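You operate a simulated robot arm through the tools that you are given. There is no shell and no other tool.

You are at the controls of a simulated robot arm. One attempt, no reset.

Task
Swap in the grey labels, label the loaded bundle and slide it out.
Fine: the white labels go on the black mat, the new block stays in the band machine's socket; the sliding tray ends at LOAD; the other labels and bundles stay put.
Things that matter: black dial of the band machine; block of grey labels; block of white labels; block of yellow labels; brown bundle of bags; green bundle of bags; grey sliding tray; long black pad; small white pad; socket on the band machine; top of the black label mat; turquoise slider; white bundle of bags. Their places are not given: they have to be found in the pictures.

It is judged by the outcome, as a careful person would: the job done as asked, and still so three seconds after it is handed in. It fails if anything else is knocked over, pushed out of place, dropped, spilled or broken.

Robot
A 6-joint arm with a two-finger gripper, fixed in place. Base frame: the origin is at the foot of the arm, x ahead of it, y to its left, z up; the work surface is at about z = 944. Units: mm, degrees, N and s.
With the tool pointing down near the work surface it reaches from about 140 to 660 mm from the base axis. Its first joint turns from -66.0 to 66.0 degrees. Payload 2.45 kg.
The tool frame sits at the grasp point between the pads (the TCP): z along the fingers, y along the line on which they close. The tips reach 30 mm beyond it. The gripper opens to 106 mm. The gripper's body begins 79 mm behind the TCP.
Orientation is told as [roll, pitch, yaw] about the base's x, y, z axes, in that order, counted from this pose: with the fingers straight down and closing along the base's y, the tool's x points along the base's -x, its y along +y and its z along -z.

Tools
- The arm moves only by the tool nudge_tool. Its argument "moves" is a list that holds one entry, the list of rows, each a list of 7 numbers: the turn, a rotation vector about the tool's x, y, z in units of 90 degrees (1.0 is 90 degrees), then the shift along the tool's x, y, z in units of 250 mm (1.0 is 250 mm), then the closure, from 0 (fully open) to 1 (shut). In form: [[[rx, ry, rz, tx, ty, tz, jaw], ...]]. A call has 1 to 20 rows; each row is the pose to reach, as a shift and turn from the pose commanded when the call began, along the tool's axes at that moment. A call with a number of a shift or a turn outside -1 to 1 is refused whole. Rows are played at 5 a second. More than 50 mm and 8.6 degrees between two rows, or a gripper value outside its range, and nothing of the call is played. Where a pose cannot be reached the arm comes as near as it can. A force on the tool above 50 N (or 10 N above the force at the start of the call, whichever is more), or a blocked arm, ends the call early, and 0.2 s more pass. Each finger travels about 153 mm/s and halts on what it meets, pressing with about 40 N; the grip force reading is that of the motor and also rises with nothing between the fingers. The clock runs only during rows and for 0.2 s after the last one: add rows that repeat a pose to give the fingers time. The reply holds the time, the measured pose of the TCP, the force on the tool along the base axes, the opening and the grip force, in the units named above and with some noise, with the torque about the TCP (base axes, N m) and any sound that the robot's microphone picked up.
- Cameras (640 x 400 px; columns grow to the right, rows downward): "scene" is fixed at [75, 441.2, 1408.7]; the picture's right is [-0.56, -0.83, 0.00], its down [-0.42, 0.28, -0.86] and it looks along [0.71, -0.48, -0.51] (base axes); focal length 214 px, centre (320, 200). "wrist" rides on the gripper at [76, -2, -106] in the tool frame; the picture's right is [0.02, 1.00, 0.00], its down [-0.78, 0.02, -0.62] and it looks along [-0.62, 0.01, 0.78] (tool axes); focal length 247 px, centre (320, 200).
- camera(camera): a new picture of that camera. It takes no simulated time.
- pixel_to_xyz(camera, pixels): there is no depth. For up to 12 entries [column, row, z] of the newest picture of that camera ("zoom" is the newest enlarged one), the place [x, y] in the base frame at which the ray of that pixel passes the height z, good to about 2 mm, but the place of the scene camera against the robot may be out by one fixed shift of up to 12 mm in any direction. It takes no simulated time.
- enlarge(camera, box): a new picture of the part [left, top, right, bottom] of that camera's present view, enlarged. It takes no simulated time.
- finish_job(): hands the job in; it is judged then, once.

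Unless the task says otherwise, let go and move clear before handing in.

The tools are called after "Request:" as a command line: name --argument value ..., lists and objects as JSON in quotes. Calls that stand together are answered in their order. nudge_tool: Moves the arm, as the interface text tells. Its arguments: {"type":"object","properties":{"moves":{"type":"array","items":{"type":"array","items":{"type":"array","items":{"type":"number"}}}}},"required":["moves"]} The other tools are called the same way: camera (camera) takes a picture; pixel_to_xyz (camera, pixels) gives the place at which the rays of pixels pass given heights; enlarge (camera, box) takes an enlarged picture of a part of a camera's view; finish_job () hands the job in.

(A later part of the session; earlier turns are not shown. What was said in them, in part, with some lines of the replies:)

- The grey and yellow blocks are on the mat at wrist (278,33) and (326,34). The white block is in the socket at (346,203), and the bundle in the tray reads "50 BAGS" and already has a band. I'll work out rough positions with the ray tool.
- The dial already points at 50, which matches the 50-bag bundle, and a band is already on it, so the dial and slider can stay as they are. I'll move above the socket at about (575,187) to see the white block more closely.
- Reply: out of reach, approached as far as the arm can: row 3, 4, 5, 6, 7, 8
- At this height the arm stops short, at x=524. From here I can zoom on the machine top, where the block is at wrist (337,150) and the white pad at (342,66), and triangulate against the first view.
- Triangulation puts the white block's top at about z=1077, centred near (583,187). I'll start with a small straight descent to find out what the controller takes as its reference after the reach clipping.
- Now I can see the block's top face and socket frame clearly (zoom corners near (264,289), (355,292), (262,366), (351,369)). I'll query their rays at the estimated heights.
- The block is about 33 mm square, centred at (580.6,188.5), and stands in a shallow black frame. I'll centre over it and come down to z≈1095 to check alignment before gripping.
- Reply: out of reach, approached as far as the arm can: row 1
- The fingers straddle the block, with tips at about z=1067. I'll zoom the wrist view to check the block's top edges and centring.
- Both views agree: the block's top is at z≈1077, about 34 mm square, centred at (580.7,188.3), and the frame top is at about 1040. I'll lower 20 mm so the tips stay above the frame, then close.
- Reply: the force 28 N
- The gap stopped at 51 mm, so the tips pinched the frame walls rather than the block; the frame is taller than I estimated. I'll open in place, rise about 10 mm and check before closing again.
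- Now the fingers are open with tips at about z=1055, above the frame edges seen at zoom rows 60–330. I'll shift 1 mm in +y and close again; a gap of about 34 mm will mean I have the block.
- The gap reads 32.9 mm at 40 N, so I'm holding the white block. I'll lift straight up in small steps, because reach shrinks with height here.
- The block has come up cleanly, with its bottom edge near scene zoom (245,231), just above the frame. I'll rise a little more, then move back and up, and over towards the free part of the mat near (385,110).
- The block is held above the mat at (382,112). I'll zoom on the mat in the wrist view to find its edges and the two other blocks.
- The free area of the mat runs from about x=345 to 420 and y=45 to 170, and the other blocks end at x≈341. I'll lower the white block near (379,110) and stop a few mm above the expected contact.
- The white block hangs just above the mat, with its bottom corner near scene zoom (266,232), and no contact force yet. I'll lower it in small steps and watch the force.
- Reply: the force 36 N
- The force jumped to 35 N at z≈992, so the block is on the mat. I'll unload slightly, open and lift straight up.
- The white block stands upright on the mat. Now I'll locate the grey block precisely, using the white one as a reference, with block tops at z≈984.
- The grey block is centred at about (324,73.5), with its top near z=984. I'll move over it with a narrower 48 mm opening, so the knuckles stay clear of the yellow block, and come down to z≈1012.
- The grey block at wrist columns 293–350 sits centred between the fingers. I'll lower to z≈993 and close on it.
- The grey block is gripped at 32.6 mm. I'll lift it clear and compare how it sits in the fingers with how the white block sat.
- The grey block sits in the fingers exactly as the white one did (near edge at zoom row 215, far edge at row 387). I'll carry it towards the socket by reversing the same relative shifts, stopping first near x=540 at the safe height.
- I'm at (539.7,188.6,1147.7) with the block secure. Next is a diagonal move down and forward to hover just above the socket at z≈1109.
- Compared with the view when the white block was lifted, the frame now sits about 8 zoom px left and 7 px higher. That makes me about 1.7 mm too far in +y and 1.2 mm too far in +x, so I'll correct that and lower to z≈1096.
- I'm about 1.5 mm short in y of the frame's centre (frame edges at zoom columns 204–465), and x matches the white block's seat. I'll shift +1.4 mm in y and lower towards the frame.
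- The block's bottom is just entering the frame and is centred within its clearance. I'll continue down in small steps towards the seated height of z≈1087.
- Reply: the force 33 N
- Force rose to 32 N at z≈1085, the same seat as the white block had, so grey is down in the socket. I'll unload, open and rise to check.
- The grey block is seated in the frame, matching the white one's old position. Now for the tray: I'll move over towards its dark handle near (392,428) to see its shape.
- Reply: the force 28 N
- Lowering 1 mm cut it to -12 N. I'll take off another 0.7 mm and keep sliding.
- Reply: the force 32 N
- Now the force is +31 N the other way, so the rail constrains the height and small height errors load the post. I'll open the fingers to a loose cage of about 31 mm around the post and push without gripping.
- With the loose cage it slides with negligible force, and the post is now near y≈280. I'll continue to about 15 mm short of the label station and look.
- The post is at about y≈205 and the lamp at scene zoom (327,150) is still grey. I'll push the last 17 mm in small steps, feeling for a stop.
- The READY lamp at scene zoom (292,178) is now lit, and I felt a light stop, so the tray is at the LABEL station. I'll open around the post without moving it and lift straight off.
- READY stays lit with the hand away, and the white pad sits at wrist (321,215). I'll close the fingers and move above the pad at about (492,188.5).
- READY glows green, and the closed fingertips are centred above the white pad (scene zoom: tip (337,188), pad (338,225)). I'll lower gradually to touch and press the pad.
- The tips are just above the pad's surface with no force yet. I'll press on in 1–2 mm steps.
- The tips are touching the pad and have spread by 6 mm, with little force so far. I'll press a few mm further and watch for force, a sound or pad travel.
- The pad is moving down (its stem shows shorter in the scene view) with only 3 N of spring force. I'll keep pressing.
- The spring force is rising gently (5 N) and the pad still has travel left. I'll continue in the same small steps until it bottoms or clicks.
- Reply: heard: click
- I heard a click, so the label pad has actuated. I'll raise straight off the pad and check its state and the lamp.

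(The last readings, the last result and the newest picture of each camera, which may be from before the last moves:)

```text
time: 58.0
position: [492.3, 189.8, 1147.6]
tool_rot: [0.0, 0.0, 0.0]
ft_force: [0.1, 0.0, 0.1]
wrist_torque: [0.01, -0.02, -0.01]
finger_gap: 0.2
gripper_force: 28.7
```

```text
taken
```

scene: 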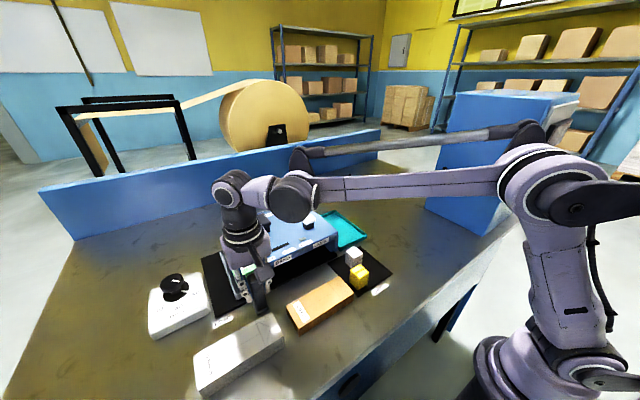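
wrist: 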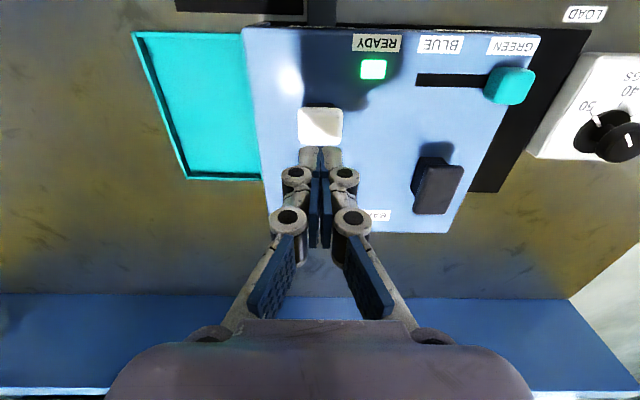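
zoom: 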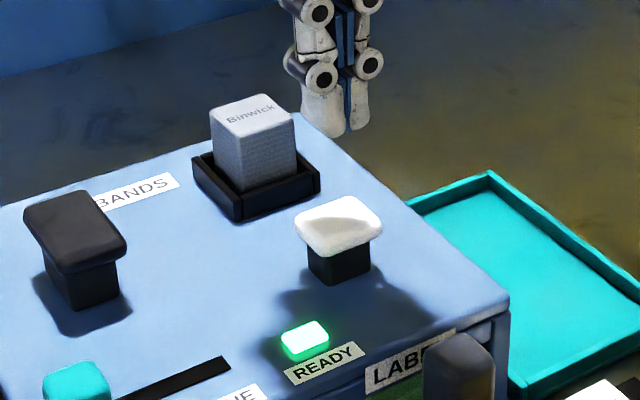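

The pad sprang back and everything else looks unchanged. I'll return above the tray handle with the fingers open.

Request:
nudge_tool --moves '[[[0, 0, 0, 0.1, 0, 0, 0.8], [0, 0, 0, 0.2, 0, 0, 0.6], [0, 0, 0, 0.3, 0, 0, 0.5], [0, 0, 0, 0.39, -0.002, 0, 0.5], [0, 0, 0, 0.39, -0.002, 0.12, 0.5], [0, 0, 0, 0.39, -0.002, 0.12, 0.5]]]'

Request:
camera --camera "wrist"

Request:
enlarge --camera "wrist" --box '[230, 80, 410, 200]'

Request:
enlarge --camera "scene" --box '[260, 190, 380, 300]'

```text
time: 59.4
position: [392.6, 188.6, 1117.0]
tool_rot: [0.0, 0.0, 0.0]
ft_force: [-0.7, 0.4, 0.0]
wrist_torque: [-0.02, 0.0, 0.04]
finger_gap: 53.1
gripper_force: 0.1
```

```text
taken
```

wrist: 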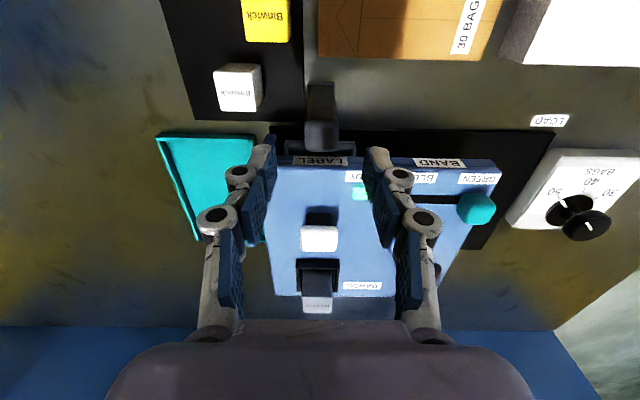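

```text
3.33 times, centred on (320, 140) of wrist
```

zoom: 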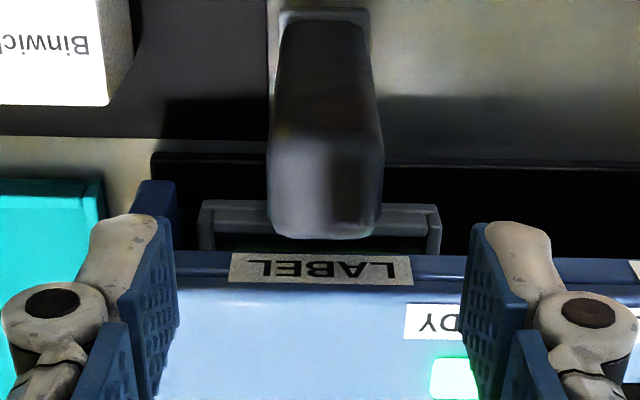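

```text
3.64 times, centred on (320, 245) of scene
```

zoom: 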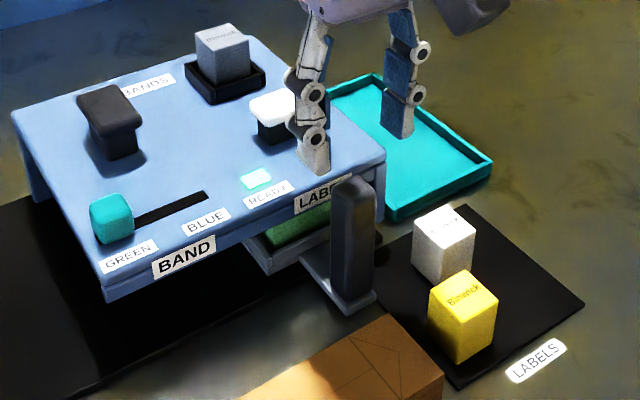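

The handle (wrist zoom columns 268–383) is centred between the fingers. I'll lower around it to z≈1028, then close to a loose cage.

Request:
nudge_tool --moves '[[[0, 0, 0, -0.006, 0, 0.08, 0.55], [0, 0, 0, -0.006, 0, 0.18, 0.55], [0, 0, 0, -0.006, 0, 0.27, 0.55], [0, 0, 0, -0.006, 0, 0.352, 0.55], [0, 0, 0, -0.006, 0, 0.352, 0.65], [0, 0, 0, -0.006, 0, 0.352, 0.71], [0, 0, 0, -0.006, 0, 0.352, 0.71]]]'

Request:
camera --camera "wrist"

Request:
enlarge --camera "scene" --box '[260, 190, 380, 300]'

```text
time: 61.0
position: [396.1, 188.9, 1028.7]
tool_rot: [0.0, 0.0, -0.1]
ft_force: [-0.6, -0.1, 0.3]
wrist_torque: [-0.01, -0.02, -0.06]
finger_gap: 30.5
gripper_force: 0.1
```

```text
taken
```

wrist: 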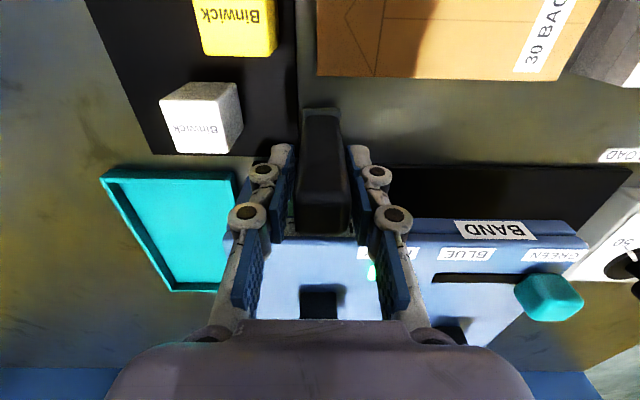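

```text
3.64 times, centred on (320, 245) of scene
```

zoom: 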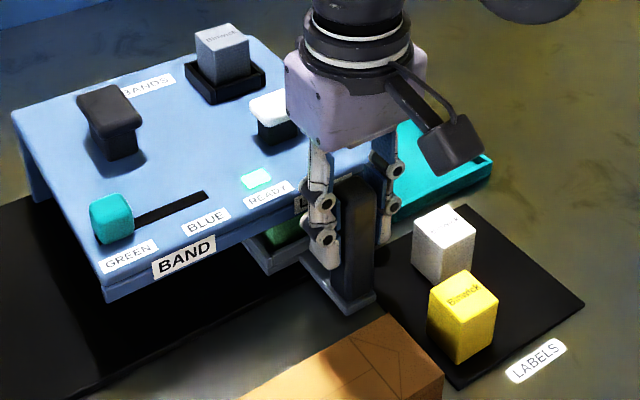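

The fingers cage the post (gap 30.5 mm). I'll pull it back gently along +y towards LOAD.

Request:
nudge_tool --moves '[[[0, 0, 0, 0, 0.015, 0, 0.71], [0, 0, 0, 0, 0.04, 0, 0.71], [0, 0, 0, 0, 0.08, 0, 0.71], [0, 0, 0, 0, 0.12, 0, 0.71], [0, 0, 0, 0, 0.16, 0, 0.71], [0, 0, 0, 0, 0.2, 0, 0.71], [0, 0, 0, 0, 0.24, 0, 0.71], [0, 0, 0, 0, 0.28, 0, 0.71], [0, 0, 0, 0, 0.32, 0, 0.71], [0, 0, 0, 0, 0.36, 0, 0.71], [0, 0, 0, 0, 0.4, 0, 0.71], [0, 0, 0, 0, 0.43, 0, 0.71], [0, 0, 0, 0, 0.44, 0, 0.71], [0, 0, 0, 0, 0.44, 0, 0.71]]]'

Request:
camera --camera "wrist"

Request:
camera --camera "scene"

```text
time: 64.0
position: [396.3, 299.9, 1030.8]
tool_rot: [0.0, 0.0, 0.0]
ft_force: [0.2, 0.1, 0.3]
wrist_torque: [0.02, -0.01, -0.04]
finger_gap: 30.7
gripper_force: 0.0
```

```text
taken
```

wrist: 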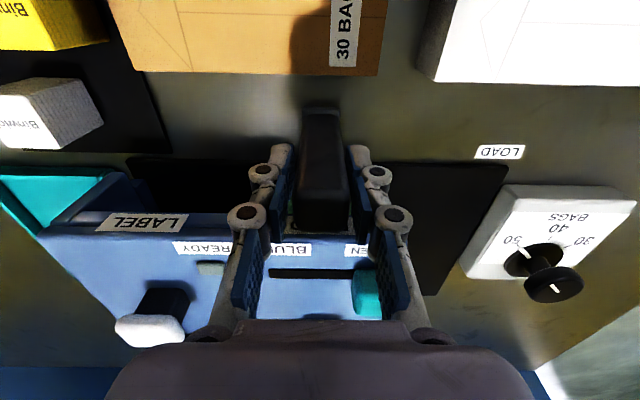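

```text
taken
```

scene: 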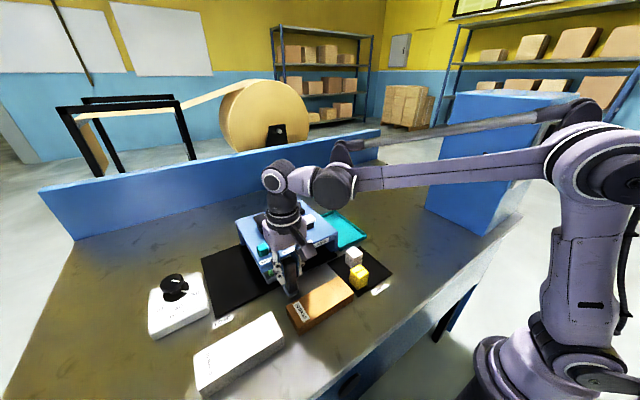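

The tray follows with no noticeable force, and the post is at about y≈297. I'll continue to just short of LOAD.

Request:
nudge_tool --moves '[[[0, 0, 0, 0, 0.015, 0, 0.71], [0, 0, 0, 0, 0.04, 0, 0.71], [0, 0, 0, 0, 0.08, 0, 0.71], [0, 0, 0, 0, 0.12, 0, 0.71], [0, 0, 0, 0, 0.16, 0, 0.71], [0, 0, 0, 0, 0.2, 0, 0.71], [0, 0, 0, 0, 0.24, 0, 0.71], [0, 0, 0, 0, 0.28, 0, 0.71], [0, 0, 0, 0, 0.32, 0, 0.71], [0, 0, 0, 0, 0.36, 0, 0.71], [0, 0, 0, 0, 0.4, 0, 0.71], [0, 0, 0, 0, 0.43, 0, 0.71], [0, 0, 0, 0, 0.44, 0, 0.71], [0, 0, 0, 0, 0.44, 0, 0.71]]]'

Request:
camera --camera "wrist"

Request:
enlarge --camera "scene" --box '[180, 220, 290, 340]'

```text
time: 67.0
position: [397.2, 408.5, 1030.5]
tool_rot: [0.0, -0.1, 0.0]
ft_force: [-0.5, -0.2, -0.5]
wrist_torque: [-0.01, -0.01, -0.02]
finger_gap: 30.7
gripper_force: 0.3
```

```text
taken
```

wrist: 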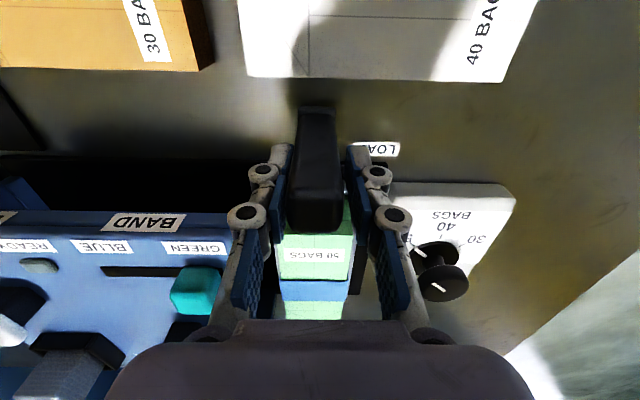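

```text
3.33 times, centred on (235, 280) of scene
```

zoom: 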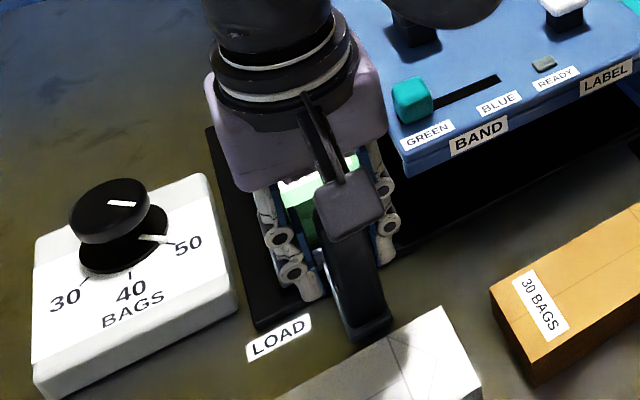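

The post is about 12 mm short of its starting spot. I'll finish with small steps, feeling for an end stop.

Request:
nudge_tool --moves '[[[0, 0, 0, 0, 0.012, 0, 0.71], [0, 0, 0, 0, 0.024, 0, 0.71], [0, 0, 0, 0, 0.036, 0, 0.71], [0, 0, 0, 0, 0.046, 0, 0.71], [0, 0, 0, 0, 0.046, 0, 0.71]]]'

Request:
camera --camera "wrist"

Request:
enlarge --camera "scene" --box '[180, 220, 290, 340]'

```text
time: 68.2
position: [395.9, 420.4, 1029.3]
tool_rot: [0.0, 0.0, 0.0]
ft_force: [-0.5, -0.1, -0.2]
wrist_torque: [0.01, 0.01, 0.02]
finger_gap: 30.5
gripper_force: 0.1
```

```text
taken
```

wrist: 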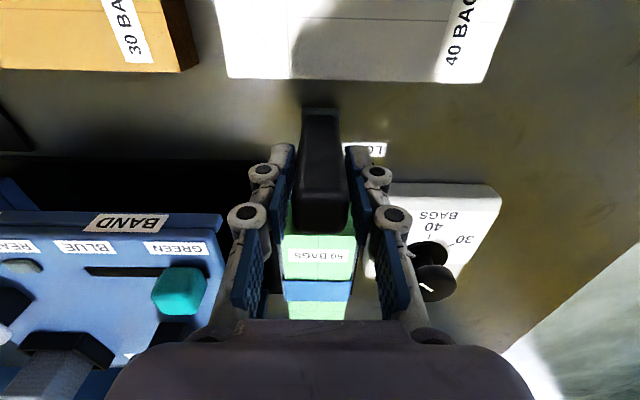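

```text
3.33 times, centred on (235, 280) of scene
```

zoom: 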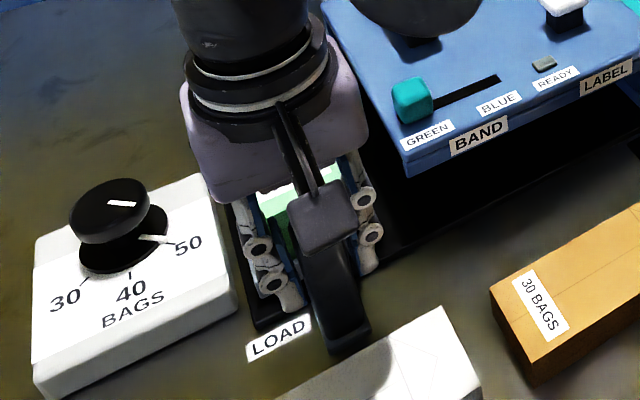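

No stop was felt, and the post is at y≈417.7, within a millimetre of where it started. I'll open, lift straight off and compare with the first pictures.

Request:
nudge_tool --moves '[[[0, 0, 0, 0, -0.008, 0, 0.65], [0, 0, 0, 0, -0.01, 0, 0.58], [0, 0, 0, 0, -0.01, 0, 0.58], [0, 0, 0, 0, -0.01, -0.08, 0.58], [0, 0, 0, 0, -0.01, -0.2, 0.58], [0, 0, 0, 0, -0.01, -0.34, 0.58], [0, 0, 0, 0, -0.01, -0.48, 0.58], [0, 0, 0, 0, -0.01, -0.48, 0.58]]]'

Request:
camera --camera "wrist"

Request:
enlarge --camera "scene" --box '[195, 235, 275, 325]'

```text
time: 70.0
position: [396.5, 417.5, 1147.8]
tool_rot: [0.1, -0.1, 0.0]
ft_force: [-0.2, -0.4, -0.4]
wrist_torque: [0.01, 0.02, -0.01]
finger_gap: 44.4
gripper_force: 0.0
```

```text
taken
```

wrist: 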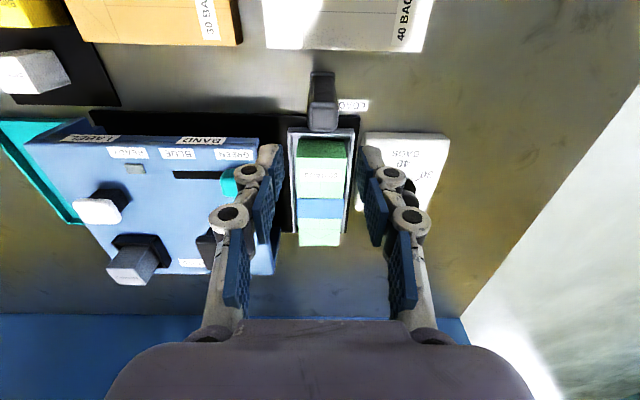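

```text
4.44 times, centred on (235, 280) of scene
```

zoom: 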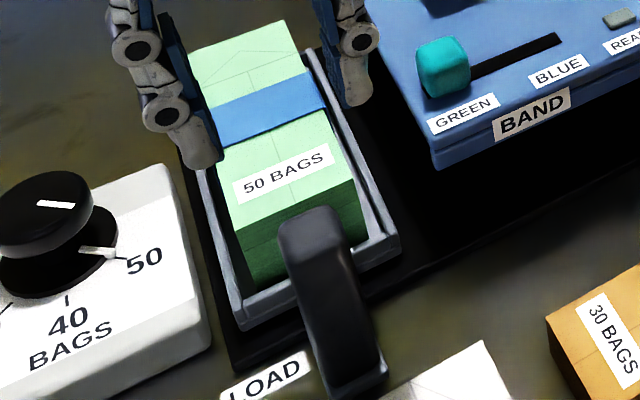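

The tray is back exactly at its starting place, and the bundle still shows its blue band at scene zoom (270,108). I need to check whether a grey label was actually applied, so I'll zoom in on the bundle.

Request:
enlarge --camera "wrist" --box '[280, 110, 370, 260]'

Request:
enlarge --camera "scene" --box '[205, 235, 255, 290]'

Request:
enlarge --camera "wrist" --box '[20, 110, 280, 290]'

```text
2.67 times, centred on (325, 185) of wrist
```

zoom: 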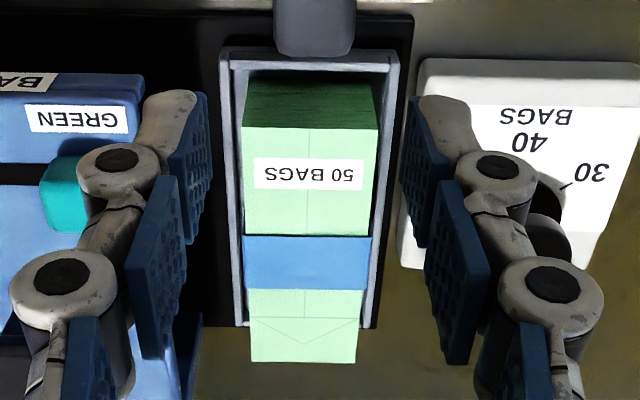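

```text
7.27 times, centred on (230, 262) of scene
```

zoom: 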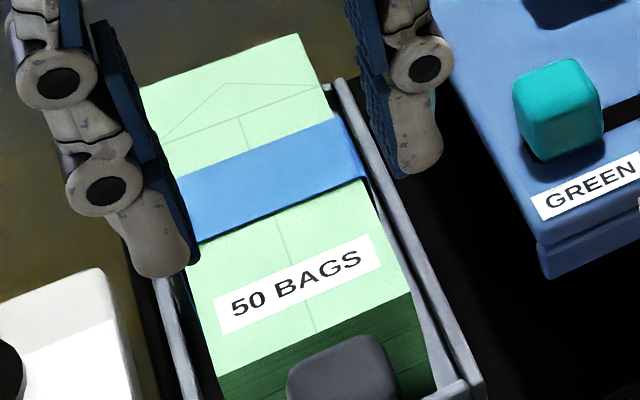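

```text
2.22 times, centred on (150, 200) of wrist
```

zoom: 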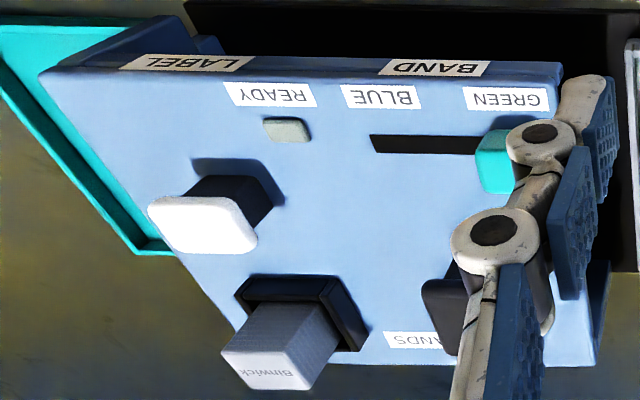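

I see no grey label on the bundle's top: only the old "50 BAGS" tag and the blue band, unchanged from the start. I'll move the hand aside and look at every visible face before deciding.

Request:
nudge_tool --moves '[[[0, 0, 0, 0.04, -0.1, 0, 0.58], [0, 0, 0, 0.08, -0.2, 0, 0.58], [0, 0, 0, 0.12, -0.3, 0, 0.58], [0, 0, 0, 0.14, -0.42, 0, 0.58], [0, 0, 0, 0.14, -0.42, 0, 0.58]]]'

Request:
enlarge --camera "scene" --box '[195, 235, 260, 310]'

Request:
camera --camera "wrist"

Request:
enlarge --camera "scene" --box '[230, 185, 350, 285]'

```text
time: 71.2
position: [361.4, 312.4, 1148.6]
tool_rot: [0.0, 0.0, 0.0]
ft_force: [0.3, -0.6, -0.2]
wrist_torque: [-0.04, -0.01, 0.0]
finger_gap: 44.6
gripper_force: 0.1
```

```text
5.33 times, centred on (228, 272) of scene
```

zoom: 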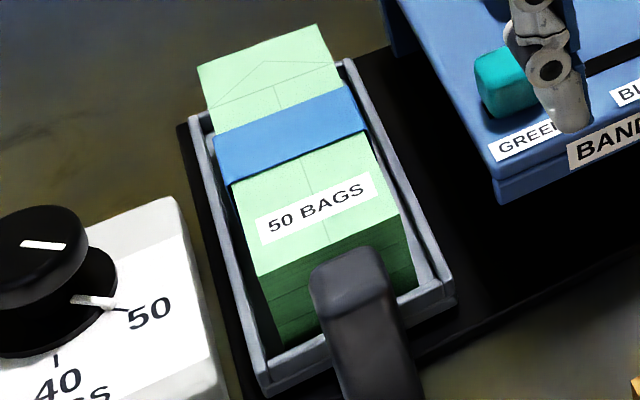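

```text
taken
```

wrist: 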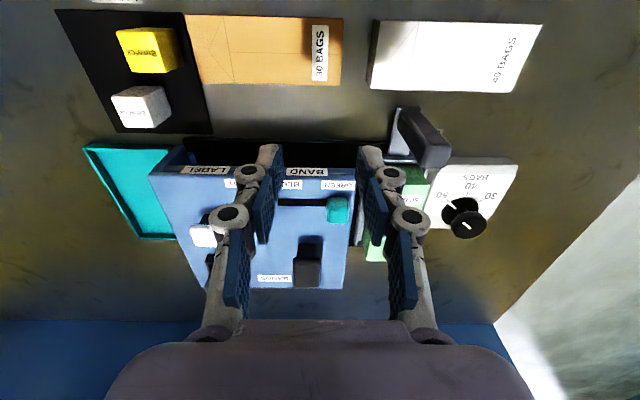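

```text
4.00 times, centred on (290, 235) of scene
```

zoom: 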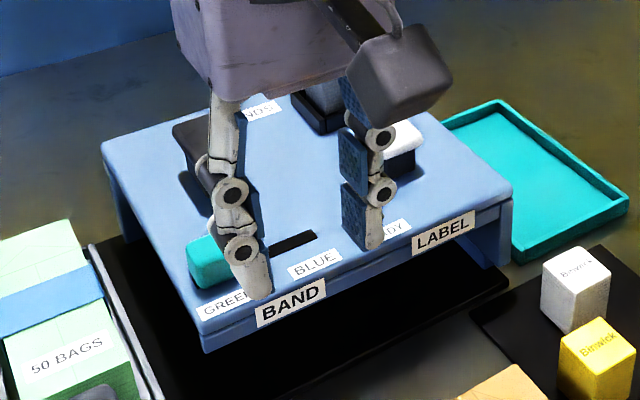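

No grey label anywhere on the bundle, so that press made a click but didn't label: probably too shallow (only 6 N, with stem still showing) or too brief. I'll send the tray back to LABEL and press fully, with a hold. First I'll return over the handle.

Request:
nudge_tool --moves '[[[0, 0, 0, 0, 0.12, 0, 0.55], [0, 0, 0, -0.04, 0.22, 0, 0.55], [0, 0, 0, -0.09, 0.32, 0, 0.55], [0, 0, 0, -0.14, 0.42, 0, 0.55], [0, 0, 0, -0.14, 0.42, 0.1, 0.55], [0, 0, 0, -0.14, 0.42, 0.2, 0.55], [0, 0, 0, -0.14, 0.42, 0.2, 0.55]]]'

Request:
enlarge --camera "wrist" --box '[230, 80, 410, 280]'

```text
time: 72.8
position: [395.8, 417.2, 1100.3]
tool_rot: [0.1, -0.1, 0.0]
ft_force: [0.0, -0.9, 0.5]
wrist_torque: [-0.04, -0.01, 0.01]
finger_gap: 47.9
gripper_force: 0.1
```

```text
2.00 times, centred on (320, 180) of wrist
```

zoom: 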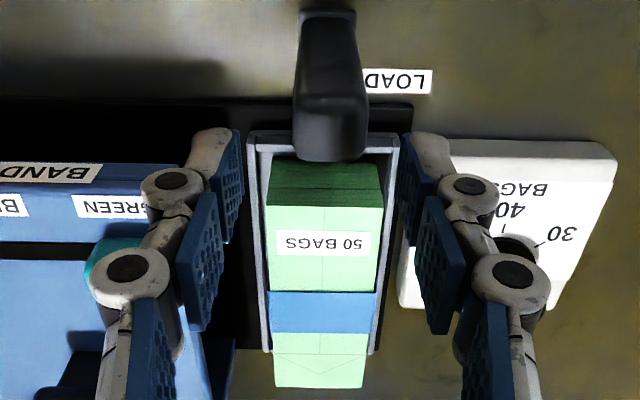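

This closer view confirms there's no new label on the bundle. I'll lower around the post, cage it and slide back towards LABEL.

Request:
nudge_tool --moves '[[[0, 0, 0, 0, 0.002, 0.1, 0.55], [0, 0, 0, 0, 0.002, 0.2, 0.55], [0, 0, 0, 0, 0.002, 0.288, 0.55], [0, 0, 0, 0, 0.002, 0.288, 0.65], [0, 0, 0, 0, 0.002, 0.288, 0.71], [0, 0, 0, 0, -0.01, 0.288, 0.71], [0, 0, 0, 0, -0.03, 0.288, 0.71], [0, 0, 0, 0, -0.07, 0.288, 0.71], [0, 0, 0, 0, -0.11, 0.288, 0.71], [0, 0, 0, 0, -0.15, 0.288, 0.71], [0, 0, 0, 0, -0.19, 0.288, 0.71], [0, 0, 0, 0, -0.23, 0.288, 0.71], [0, 0, 0, 0, -0.27, 0.288, 0.71], [0, 0, 0, 0, -0.31, 0.288, 0.71], [0, 0, 0, 0, -0.35, 0.288, 0.71], [0, 0, 0, 0, -0.39, 0.288, 0.71], [0, 0, 0, 0, -0.43, 0.288, 0.71], [0, 0, 0, 0, -0.45, 0.288, 0.71], [0, 0, 0, 0, -0.45, 0.288, 0.71]]]'

Request:
camera --camera "wrist"

Request:
enlarge --camera "scene" --box '[220, 200, 350, 310]'

```text
time: 76.8
position: [397.6, 303.1, 1027.9]
tool_rot: [0.0, 0.1, 0.0]
ft_force: [-0.5, -1.7, -0.5]
wrist_torque: [-0.02, 0.0, 0.05]
finger_gap: 31.7
gripper_force: 0.4
```

```text
taken
```

wrist: 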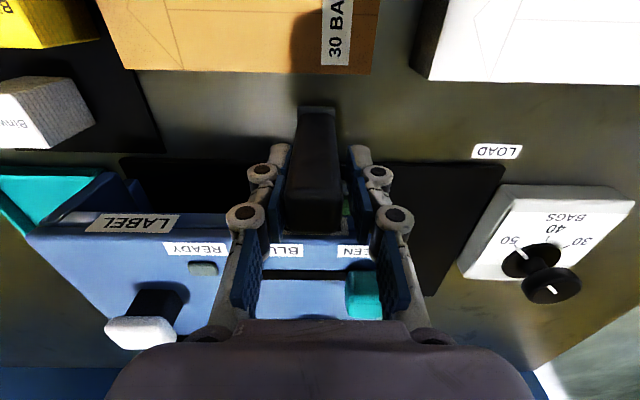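

```text
3.64 times, centred on (285, 255) of scene
```

zoom: 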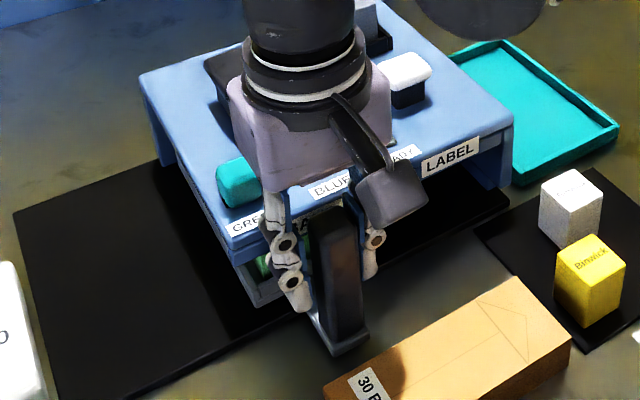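

The tray coasts slightly ahead in the cage, which is fine. I'll continue to the LABEL stop, slowing near the end.

Request:
nudge_tool --moves '[[[0, 0, 0, 0, -0.015, 0, 0.71], [0, 0, 0, 0, -0.04, 0, 0.71], [0, 0, 0, 0, -0.08, 0, 0.71], [0, 0, 0, 0, -0.12, 0, 0.71], [0, 0, 0, 0, -0.16, 0, 0.71], [0, 0, 0, 0, -0.2, 0, 0.71], [0, 0, 0, 0, -0.24, 0, 0.71], [0, 0, 0, 0, -0.28, 0, 0.71], [0, 0, 0, 0, -0.32, 0, 0.71], [0, 0, 0, 0, -0.36, 0, 0.71], [0, 0, 0, 0, -0.39, 0, 0.71], [0, 0, 0, 0, -0.41, 0, 0.71], [0, 0, 0, 0, -0.425, 0, 0.71], [0, 0, 0, 0, -0.44, 0, 0.71], [0, 0, 0, 0, -0.455, 0, 0.71], [0, 0, 0, 0, -0.468, 0, 0.71], [0, 0, 0, 0, -0.468, 0, 0.71]]]'

Request:
camera --camera "wrist"

Request:
enlarge --camera "scene" --box '[250, 190, 370, 300]'

```text
time: 80.4
position: [396.6, 187.7, 1028.3]
tool_rot: [0.0, 0.1, 0.0]
ft_force: [0.2, -0.4, 0.0]
wrist_torque: [-0.01, 0.0, 0.0]
finger_gap: 30.8
gripper_force: 0.1
```

```text
taken
```

wrist: 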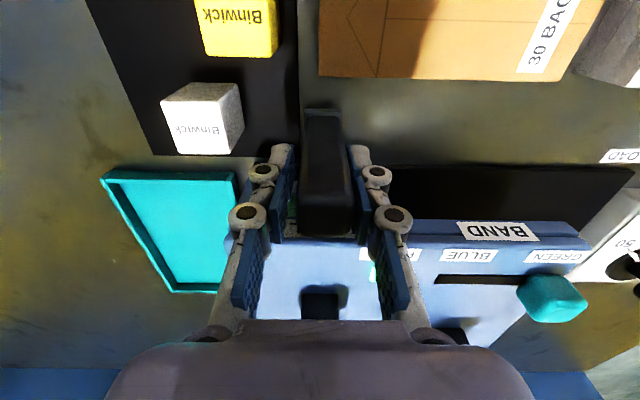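

```text
3.64 times, centred on (310, 245) of scene
```

zoom: 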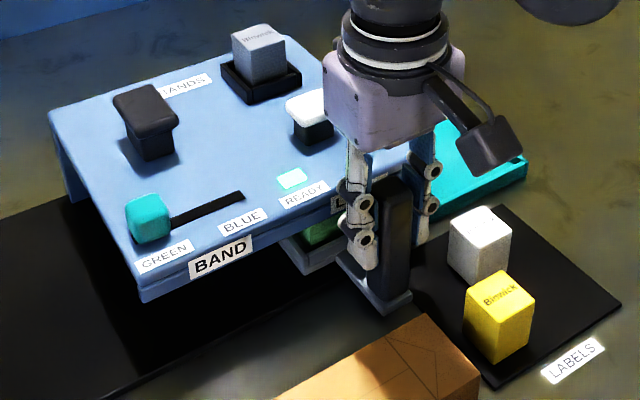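

READY is lit again. I'll push 1 mm more to be sure the tray is against its stop, then open and lift away.

Request:
nudge_tool --moves '[[[0, 0, 0, 0, -0.006, 0, 0.71], [0, 0, 0, 0, -0.006, 0, 0.71]]]'

```text
time: 81.0
position: [396.1, 186.0, 1027.1]
tool_rot: [0.1, 0.0, 0.0]
ft_force: [-1.4, 2.6, 0.3]
wrist_torque: [0.08, 0.04, 0.01]
finger_gap: 32.5
gripper_force: 1.7
```

The light resistance (2.6 N, gap pushed to 32.5 mm) shows the tray is at its stop. I'll release, lift and go above the white pad.

Request:
nudge_tool --moves '[[[0, 0, 0, 0, 0.008, 0, 0.65], [0, 0, 0, 0, 0.01, 0, 0.58], [0, 0, 0, 0, 0.01, 0, 0.58], [0, 0, 0, 0, 0.01, -0.08, 0.58], [0, 0, 0, 0, 0.01, -0.2, 0.58], [0, 0, 0, 0, 0.01, -0.34, 0.58], [0, 0, 0, 0, 0.01, -0.48, 0.58], [0, 0, 0, -0.1, 0.01, -0.48, 0.8], [0, 0, 0, -0.2, 0.01, -0.48, 1.0], [0, 0, 0, -0.3, 0.01, -0.48, 1.0], [0, 0, 0, -0.39, 0.012, -0.44, 1.0], [0, 0, 0, -0.39, 0.012, -0.34, 1.0], [0, 0, 0, -0.39, 0.012, -0.34, 1.0]]]'

Request:
camera --camera "wrist"

Request:
enlarge --camera "scene" --box '[250, 180, 370, 290]'

```text
time: 83.8
position: [493.6, 190.3, 1112.0]
tool_rot: [0.0, 0.0, 0.1]
ft_force: [-0.9, 0.1, -0.3]
wrist_torque: [-0.04, 0.01, -0.01]
finger_gap: 0.0
gripper_force: 29.1
```

```text
taken
```

wrist: 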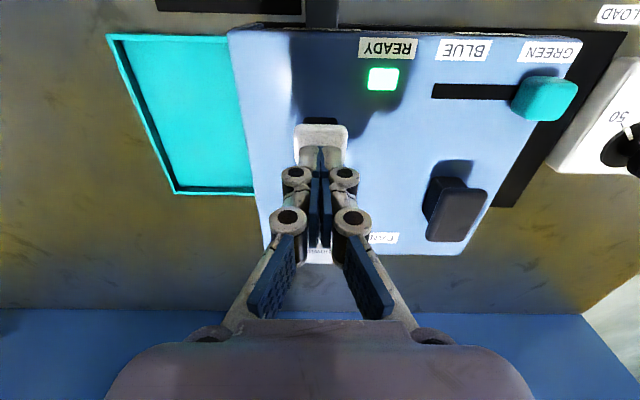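

```text
3.64 times, centred on (310, 235) of scene
```

zoom: 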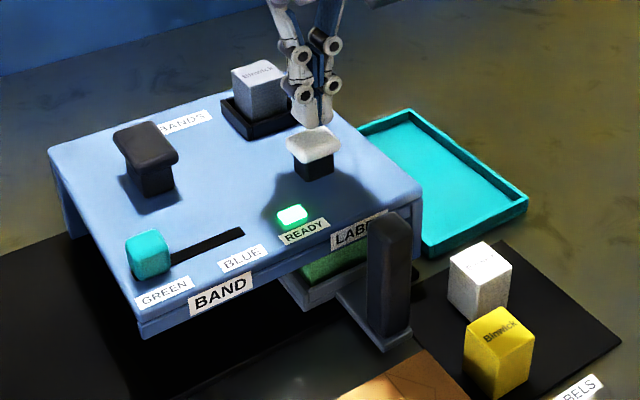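

READY is green and the tips are over the pad. I'll press down to the previous depth and hold there for about two seconds to see if anything more happens.

Request:
nudge_tool --moves '[[[0, 0, 0, 0, 0, 0.03, 1.0], [0, 0, 0, 0, 0, 0.055, 1.0], [0, 0, 0, 0, 0, 0.075, 1.0], [0, 0, 0, 0, 0, 0.09, 1.0], [0, 0, 0, 0, 0, 0.105, 1.0], [0, 0, 0, 0, 0, 0.12, 1.0], [0, 0, 0, 0, 0, 0.12, 1.0], [0, 0, 0, 0, 0, 0.12, 1.0], [0, 0, 0, 0, 0, 0.12, 1.0], [0, 0, 0, 0, 0, 0.12, 1.0], [0, 0, 0, 0, 0, 0.12, 1.0], [0, 0, 0, 0, 0, 0.12, 1.0], [0, 0, 0, 0, 0, 0.12, 1.0], [0, 0, 0, 0, 0, 0.12, 1.0]]]'

Request:
enlarge --camera "scene" --box '[250, 180, 370, 290]'

Request:
camera --camera "wrist"

```text
time: 86.8
position: [492.6, 189.6, 1082.9]
tool_rot: [0.0, 0.0, 0.0]
ft_force: [0.0, 1.7, 6.4]
wrist_torque: [0.09, 0.01, -0.03]
finger_gap: 6.3
gripper_force: 28.5
heard: click
```

```text
3.64 times, centred on (310, 235) of scene
```

zoom: 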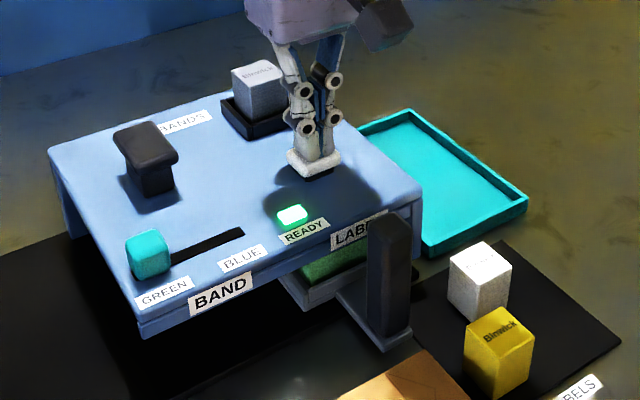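

```text
taken
```

wrist: 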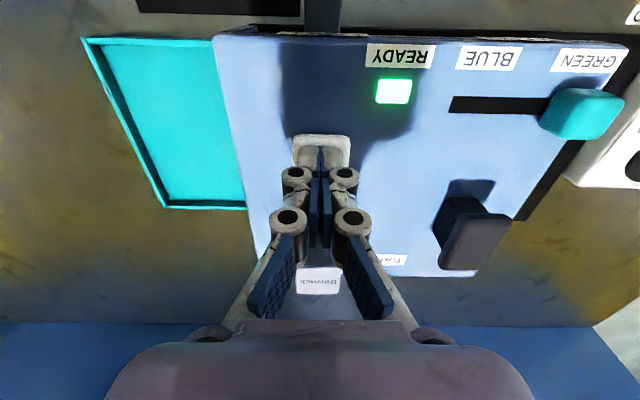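

It clicked again, with 6.4 N and the pad still not bottomed. I'll push on to the end of its travel and hold.

Request:
nudge_tool --moves '[[[0, 0, 0, 0, 0, 0.006, 1.0], [0, 0, 0, 0, 0, 0.012, 1.0], [0, 0, 0, 0, 0, 0.016, 1.0], [0, 0, 0, 0, 0, 0.02, 1.0], [0, 0, 0, 0, 0, 0.02, 1.0], [0, 0, 0, 0, 0, 0.02, 1.0], [0, 0, 0, 0, 0, 0.02, 1.0], [0, 0, 0, 0, 0, 0.02, 1.0]]]'

Request:
enlarge --camera "scene" --box '[250, 180, 370, 290]'

```text
time: 88.6
position: [493.8, 189.3, 1078.0]
tool_rot: [0.0, 0.0, 0.0]
ft_force: [-4.5, -2.1, 8.5]
wrist_torque: [-0.1, 0.12, 0.03]
finger_gap: 6.2
gripper_force: 28.3
```

```text
3.64 times, centred on (310, 235) of scene
```

zoom: 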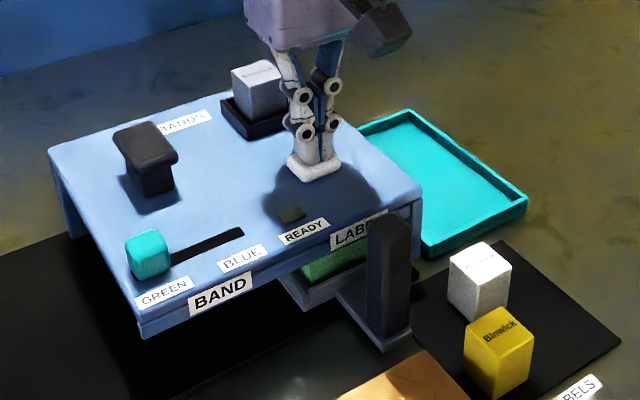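

The READY lamp has now gone dark at full depth, so the first press was just too shallow. I'll raise off the pad and check.

Request:
nudge_tool --moves '[[[0, 0, 0, 0, 0, -0.03, 1.0], [0, 0, 0, 0, 0, -0.08, 1.0], [0, 0, 0, 0, 0, -0.16, 1.0], [0, 0, 0, 0, 0, -0.28, 1.0], [0, 0, 0, 0, 0, -0.28, 1.0]]]'

Request:
enlarge --camera "scene" --box '[250, 180, 370, 290]'

Request:
camera --camera "wrist"

```text
time: 89.8
position: [492.7, 189.6, 1147.9]
tool_rot: [0.0, 0.1, 0.1]
ft_force: [0.8, 0.2, 0.9]
wrist_torque: [0.04, -0.02, 0.07]
finger_gap: 0.0
gripper_force: 28.7
```

```text
3.64 times, centred on (310, 235) of scene
```

zoom: 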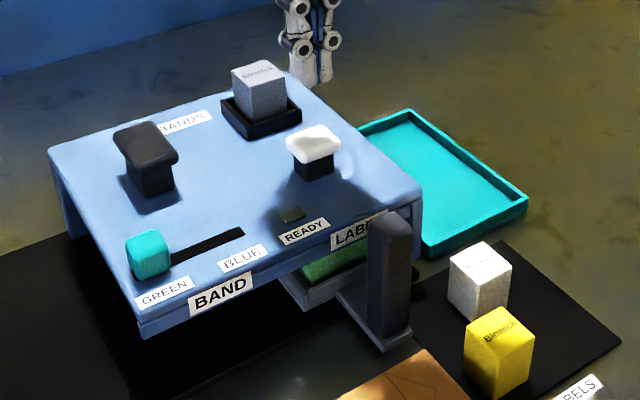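

```text
taken
```

wrist: 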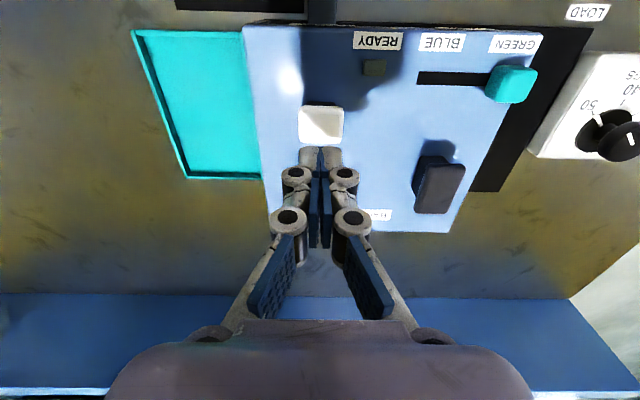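

The lamp stays dark after release, so the label cycle has run. I'll return over the handle and lower around it, as before.

Request:
nudge_tool --moves '[[[0, 0, 0, 0.1, 0, 0, 0.8], [0, 0, 0, 0.2, 0, 0, 0.6], [0, 0, 0, 0.3, 0, 0, 0.52], [0, 0, 0, 0.386, -0.002, 0, 0.52], [0, 0, 0, 0.386, -0.002, 0.12, 0.52], [0, 0, 0, 0.386, -0.002, 0.12, 0.52]]]'

Request:
enlarge --camera "wrist" --box '[230, 80, 410, 200]'

```text
time: 91.2
position: [396.3, 188.8, 1118.0]
tool_rot: [0.0, 0.0, 0.0]
ft_force: [-0.2, -0.5, -0.1]
wrist_torque: [0.0, -0.01, 0.03]
finger_gap: 50.9
gripper_force: 0.1
```

```text
3.33 times, centred on (320, 140) of wrist
```

zoom: 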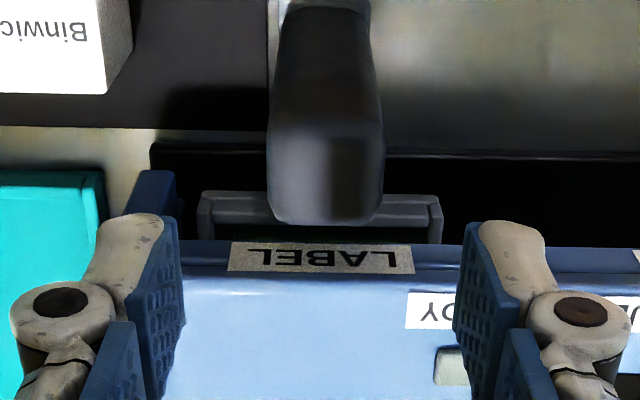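

The post (zoom columns 268–383) is centred between the fingers again. I'll lower, cage it and start the slide back towards LOAD.

Request:
nudge_tool --moves '[[[0, 0, 0, 0, 0, 0.08, 0.55], [0, 0, 0, 0, 0, 0.18, 0.55], [0, 0, 0, 0, 0, 0.27, 0.55], [0, 0, 0, 0, 0, 0.356, 0.55], [0, 0, 0, 0, 0, 0.356, 0.65], [0, 0, 0, 0, 0, 0.356, 0.71], [0, 0, 0, 0, 0, 0.356, 0.71]]]'

Request:
camera --camera "wrist"

```text
time: 92.8
position: [397.8, 189.2, 1027.8]
tool_rot: [0.0, 0.0, 0.0]
ft_force: [-0.1, -0.5, -0.2]
wrist_torque: [0.02, -0.02, 0.02]
finger_gap: 30.6
gripper_force: 0.0
```

```text
taken
```

wrist: 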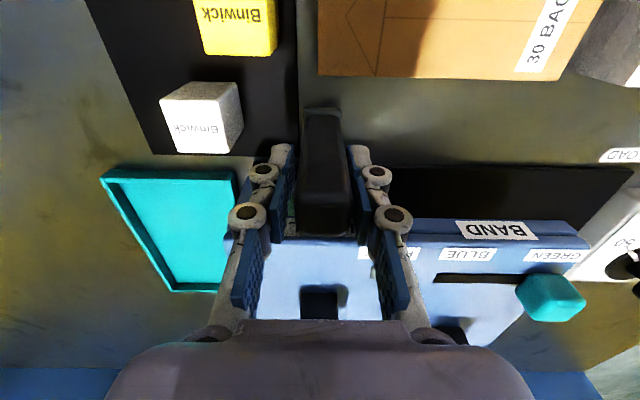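

The post is caged (gap 30.6 mm). I'll slide it back gently along +y.

Request:
nudge_tool --moves '[[[0, 0, 0, 0, 0.015, 0, 0.71], [0, 0, 0, 0, 0.04, 0, 0.71], [0, 0, 0, 0, 0.08, 0, 0.71], [0, 0, 0, 0, 0.12, 0, 0.71], [0, 0, 0, 0, 0.16, 0, 0.71], [0, 0, 0, 0, 0.2, 0, 0.71], [0, 0, 0, 0, 0.24, 0, 0.71], [0, 0, 0, 0, 0.28, 0, 0.71], [0, 0, 0, 0, 0.32, 0, 0.71], [0, 0, 0, 0, 0.36, 0, 0.71], [0, 0, 0, 0, 0.4, 0, 0.71], [0, 0, 0, 0, 0.44, 0, 0.71], [0, 0, 0, 0, 0.48, 0, 0.71], [0, 0, 0, 0, 0.5, 0, 0.71], [0, 0, 0, 0, 0.5, 0, 0.71]]]'

Request:
camera --camera "wrist"

```text
time: 96.0
position: [397.5, 315.0, 1028.3]
tool_rot: [0.0, 0.0, 0.0]
ft_force: [0.3, -0.4, -0.2]
wrist_torque: [-0.01, 0.0, 0.01]
finger_gap: 30.9
gripper_force: 0.2
```

```text
taken
```

wrist: 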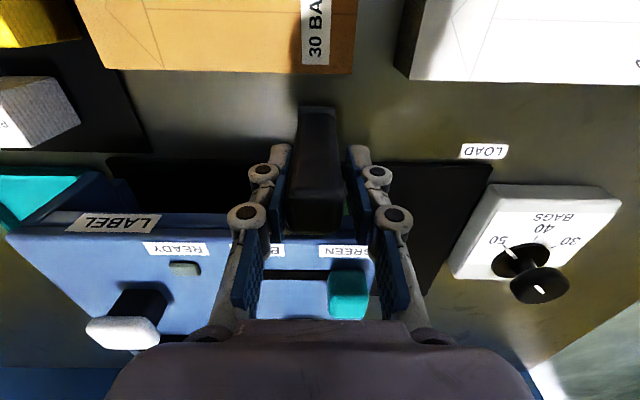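

It's moving freely, with the post against the trailing finger. I'll continue to LOAD, slowing over the last centimetres.

Request:
nudge_tool --moves '[[[0, 0, 0, 0, 0.015, 0, 0.71], [0, 0, 0, 0, 0.04, 0, 0.71], [0, 0, 0, 0, 0.08, 0, 0.71], [0, 0, 0, 0, 0.12, 0, 0.71], [0, 0, 0, 0, 0.16, 0, 0.71], [0, 0, 0, 0, 0.2, 0, 0.71], [0, 0, 0, 0, 0.24, 0, 0.71], [0, 0, 0, 0, 0.28, 0, 0.71], [0, 0, 0, 0, 0.32, 0, 0.71], [0, 0, 0, 0, 0.35, 0, 0.71], [0, 0, 0, 0, 0.37, 0, 0.71], [0, 0, 0, 0, 0.385, 0, 0.71], [0, 0, 0, 0, 0.398, 0, 0.71], [0, 0, 0, 0, 0.41, 0, 0.71], [0, 0, 0, 0, 0.421, 0, 0.71], [0, 0, 0, 0, 0.421, 0, 0.71]]]'

Request:
camera --camera "wrist"

Request:
enlarge --camera "scene" --box '[180, 220, 290, 340]'

```text
time: 99.4
position: [397.3, 419.7, 1028.4]
tool_rot: [0.0, 0.0, 0.0]
ft_force: [0.6, 0.2, 0.5]
wrist_torque: [-0.01, 0.01, 0.0]
finger_gap: 30.6
gripper_force: 0.0
```

```text
taken
```

wrist: 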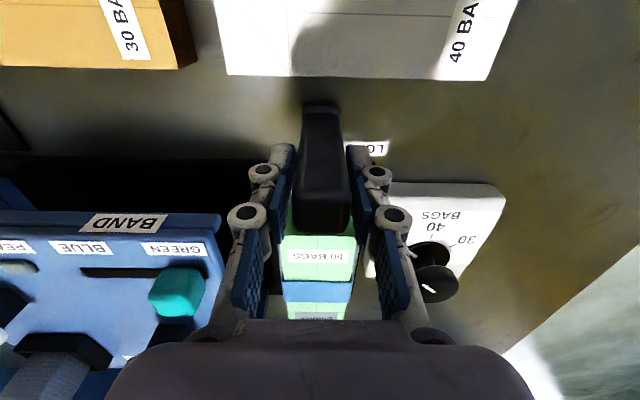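

```text
3.33 times, centred on (235, 280) of scene
```

zoom: 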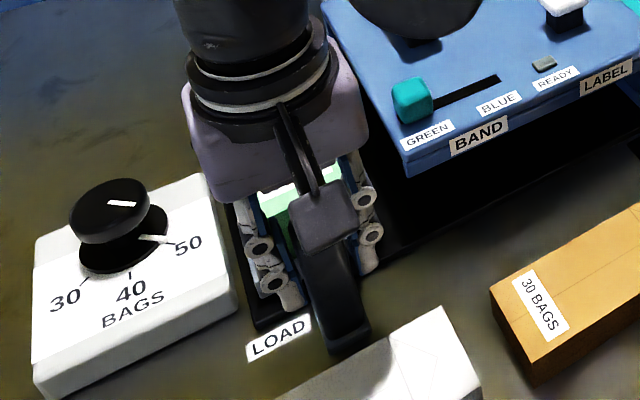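

A grey patch now shows beyond the blue band at wrist (316,316), so the label is on. I'll open, lift off the handle and check the tray position and label.

Request:
nudge_tool --moves '[[[0, 0, 0, 0, -0.006, 0, 0.65], [0, 0, 0, 0, -0.01, 0, 0.58], [0, 0, 0, 0, -0.01, 0, 0.58], [0, 0, 0, 0, -0.01, -0.08, 0.58], [0, 0, 0, 0, -0.01, -0.2, 0.58], [0, 0, 0, 0, -0.01, -0.34, 0.58], [0, 0, 0, 0, -0.01, -0.48, 0.58], [0, 0, 0, 0.06, -0.12, -0.48, 0.58], [0, 0, 0, 0.1, -0.24, -0.5, 0.58], [0, 0, 0, 0.14, -0.4, -0.52, 0.58], [0, 0, 0, 0.14, -0.4, -0.52, 0.58]]]'

Request:
enlarge --camera "scene" --box '[195, 235, 275, 325]'

Request:
camera --camera "scene"

Request:
camera --camera "wrist"

```text
time: 101.8
position: [362.5, 320.9, 1157.0]
tool_rot: [0.0, 0.0, 0.0]
ft_force: [-0.6, -0.8, 0.2]
wrist_torque: [0.04, 0.0, 0.01]
finger_gap: 44.7
gripper_force: 0.0
```

```text
4.44 times, centred on (235, 280) of scene
```

zoom: 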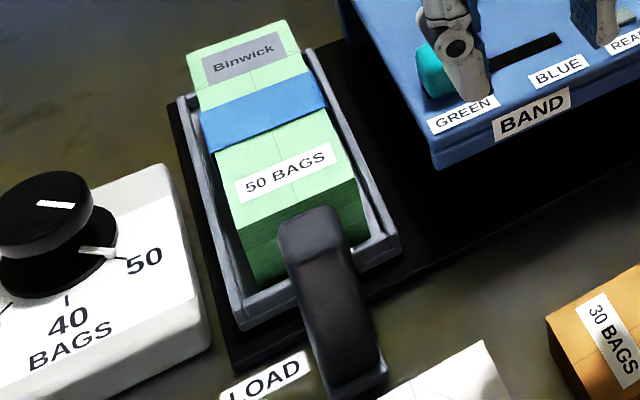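

```text
taken
```

scene: 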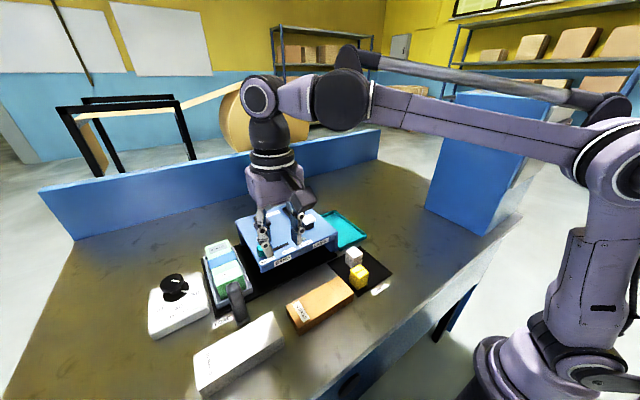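

```text
taken
```

wrist: 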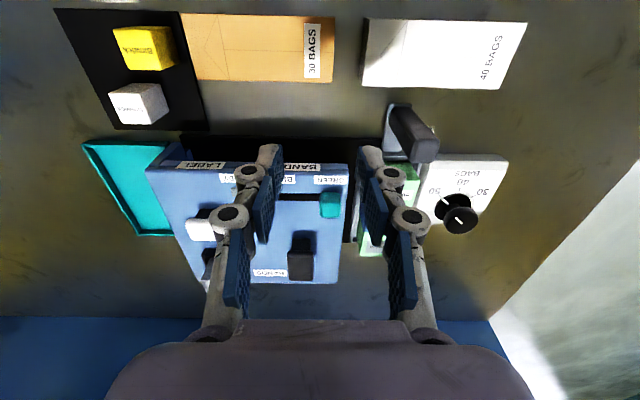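

A grey "Binwick" label is now on the bundle (scene zoom (240,57)), and the tray sits exactly where it started at LOAD. I'll lift the arm well clear and do a last check of everything.

Request:
nudge_tool --moves '[[[0, 0, 0, 0, -0.1, -0.12, 0.4], [0, 0, 0, 0, -0.2, -0.24, 0.2], [0, 0, 0, 0, -0.32, -0.36, 0], [0, 0, 0, 0, -0.45, -0.48, 0], [0, 0, 0, 0, -0.6, -0.56, 0], [0, 0, 0, 0, -0.74, -0.58, 0], [0, 0, 0, 0, -0.74, -0.58, 0]]]'

Request:
camera --camera "scene"

Request:
enlarge --camera "scene" --box '[220, 180, 400, 300]'

Request:
enlarge --camera "scene" --box '[130, 220, 300, 400]'

Request:
camera --camera "wrist"

```text
time: 103.4
position: [361.4, 134.0, 1303.6]
tool_rot: [0.1, 0.0, 0.0]
ft_force: [0.9, 0.6, 0.4]
wrist_torque: [-0.02, 0.01, 0.01]
finger_gap: 105.9
gripper_force: 0.1
```

```text
taken
```

scene: 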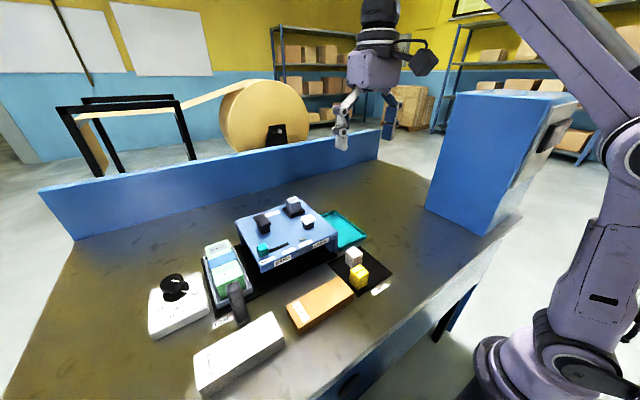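

```text
3.33 times, centred on (310, 240) of scene
```

zoom: 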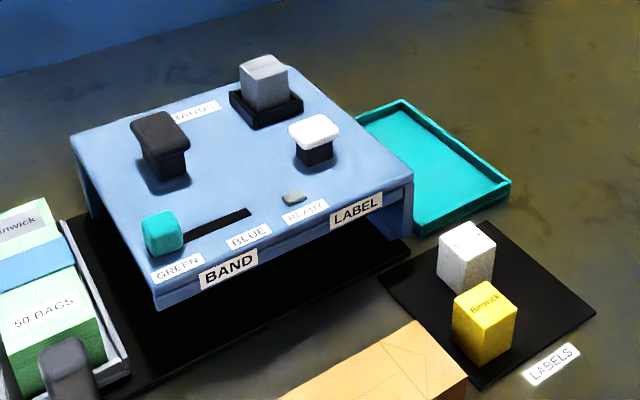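

```text
2.22 times, centred on (215, 310) of scene
```

zoom: 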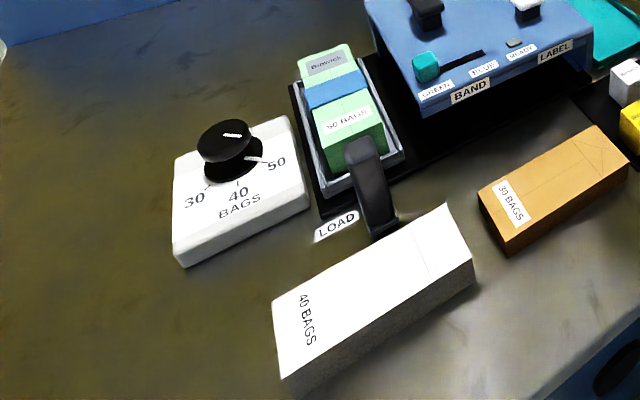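

```text
taken
```

wrist: 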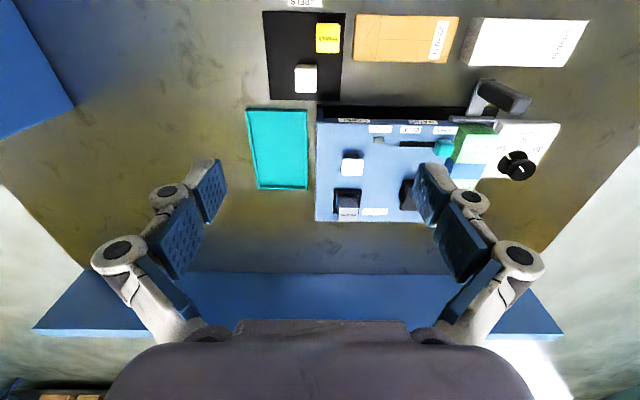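

The last pictures show:
- **Labels:** grey block in the socket, white block standing on the mat, and yellow block untouched.
- **Bundle:** the grey "Binwick" label is on the 50-bag bundle.
- **Tray:** at LOAD, exactly where it began.
- **Everything else:** dial, slider and the other bundles are unchanged, and the arm is clear.

I'm handing the job in.

Request:
finish_job

```text
The job is handed in.
```

The job is done and handed in: the loaded 50-bag bundle now has a grey label, and the tray is back at LOAD.

- **Labels:** the grey block is seated in the band machine's socket. The white block stands on the black mat, and the yellow block was not touched.
- **Two trips to the label station:** the first press of the white pad clicked but applied no label. I sent the tray back and pressed the pad deeper; the READY lamp went out and the label was on. The pictures show one label on the bundle.
- **Gripping the socket:** on my first try at the white block, the fingers closed on the socket frame instead. I opened and gripped again higher up, and nothing moved out of place.
- **Left alone:** the dial (already at 50), the slider, the black pad and the other bundles look the same as at the start. The bundle already had its blue band, so no banding was needed.
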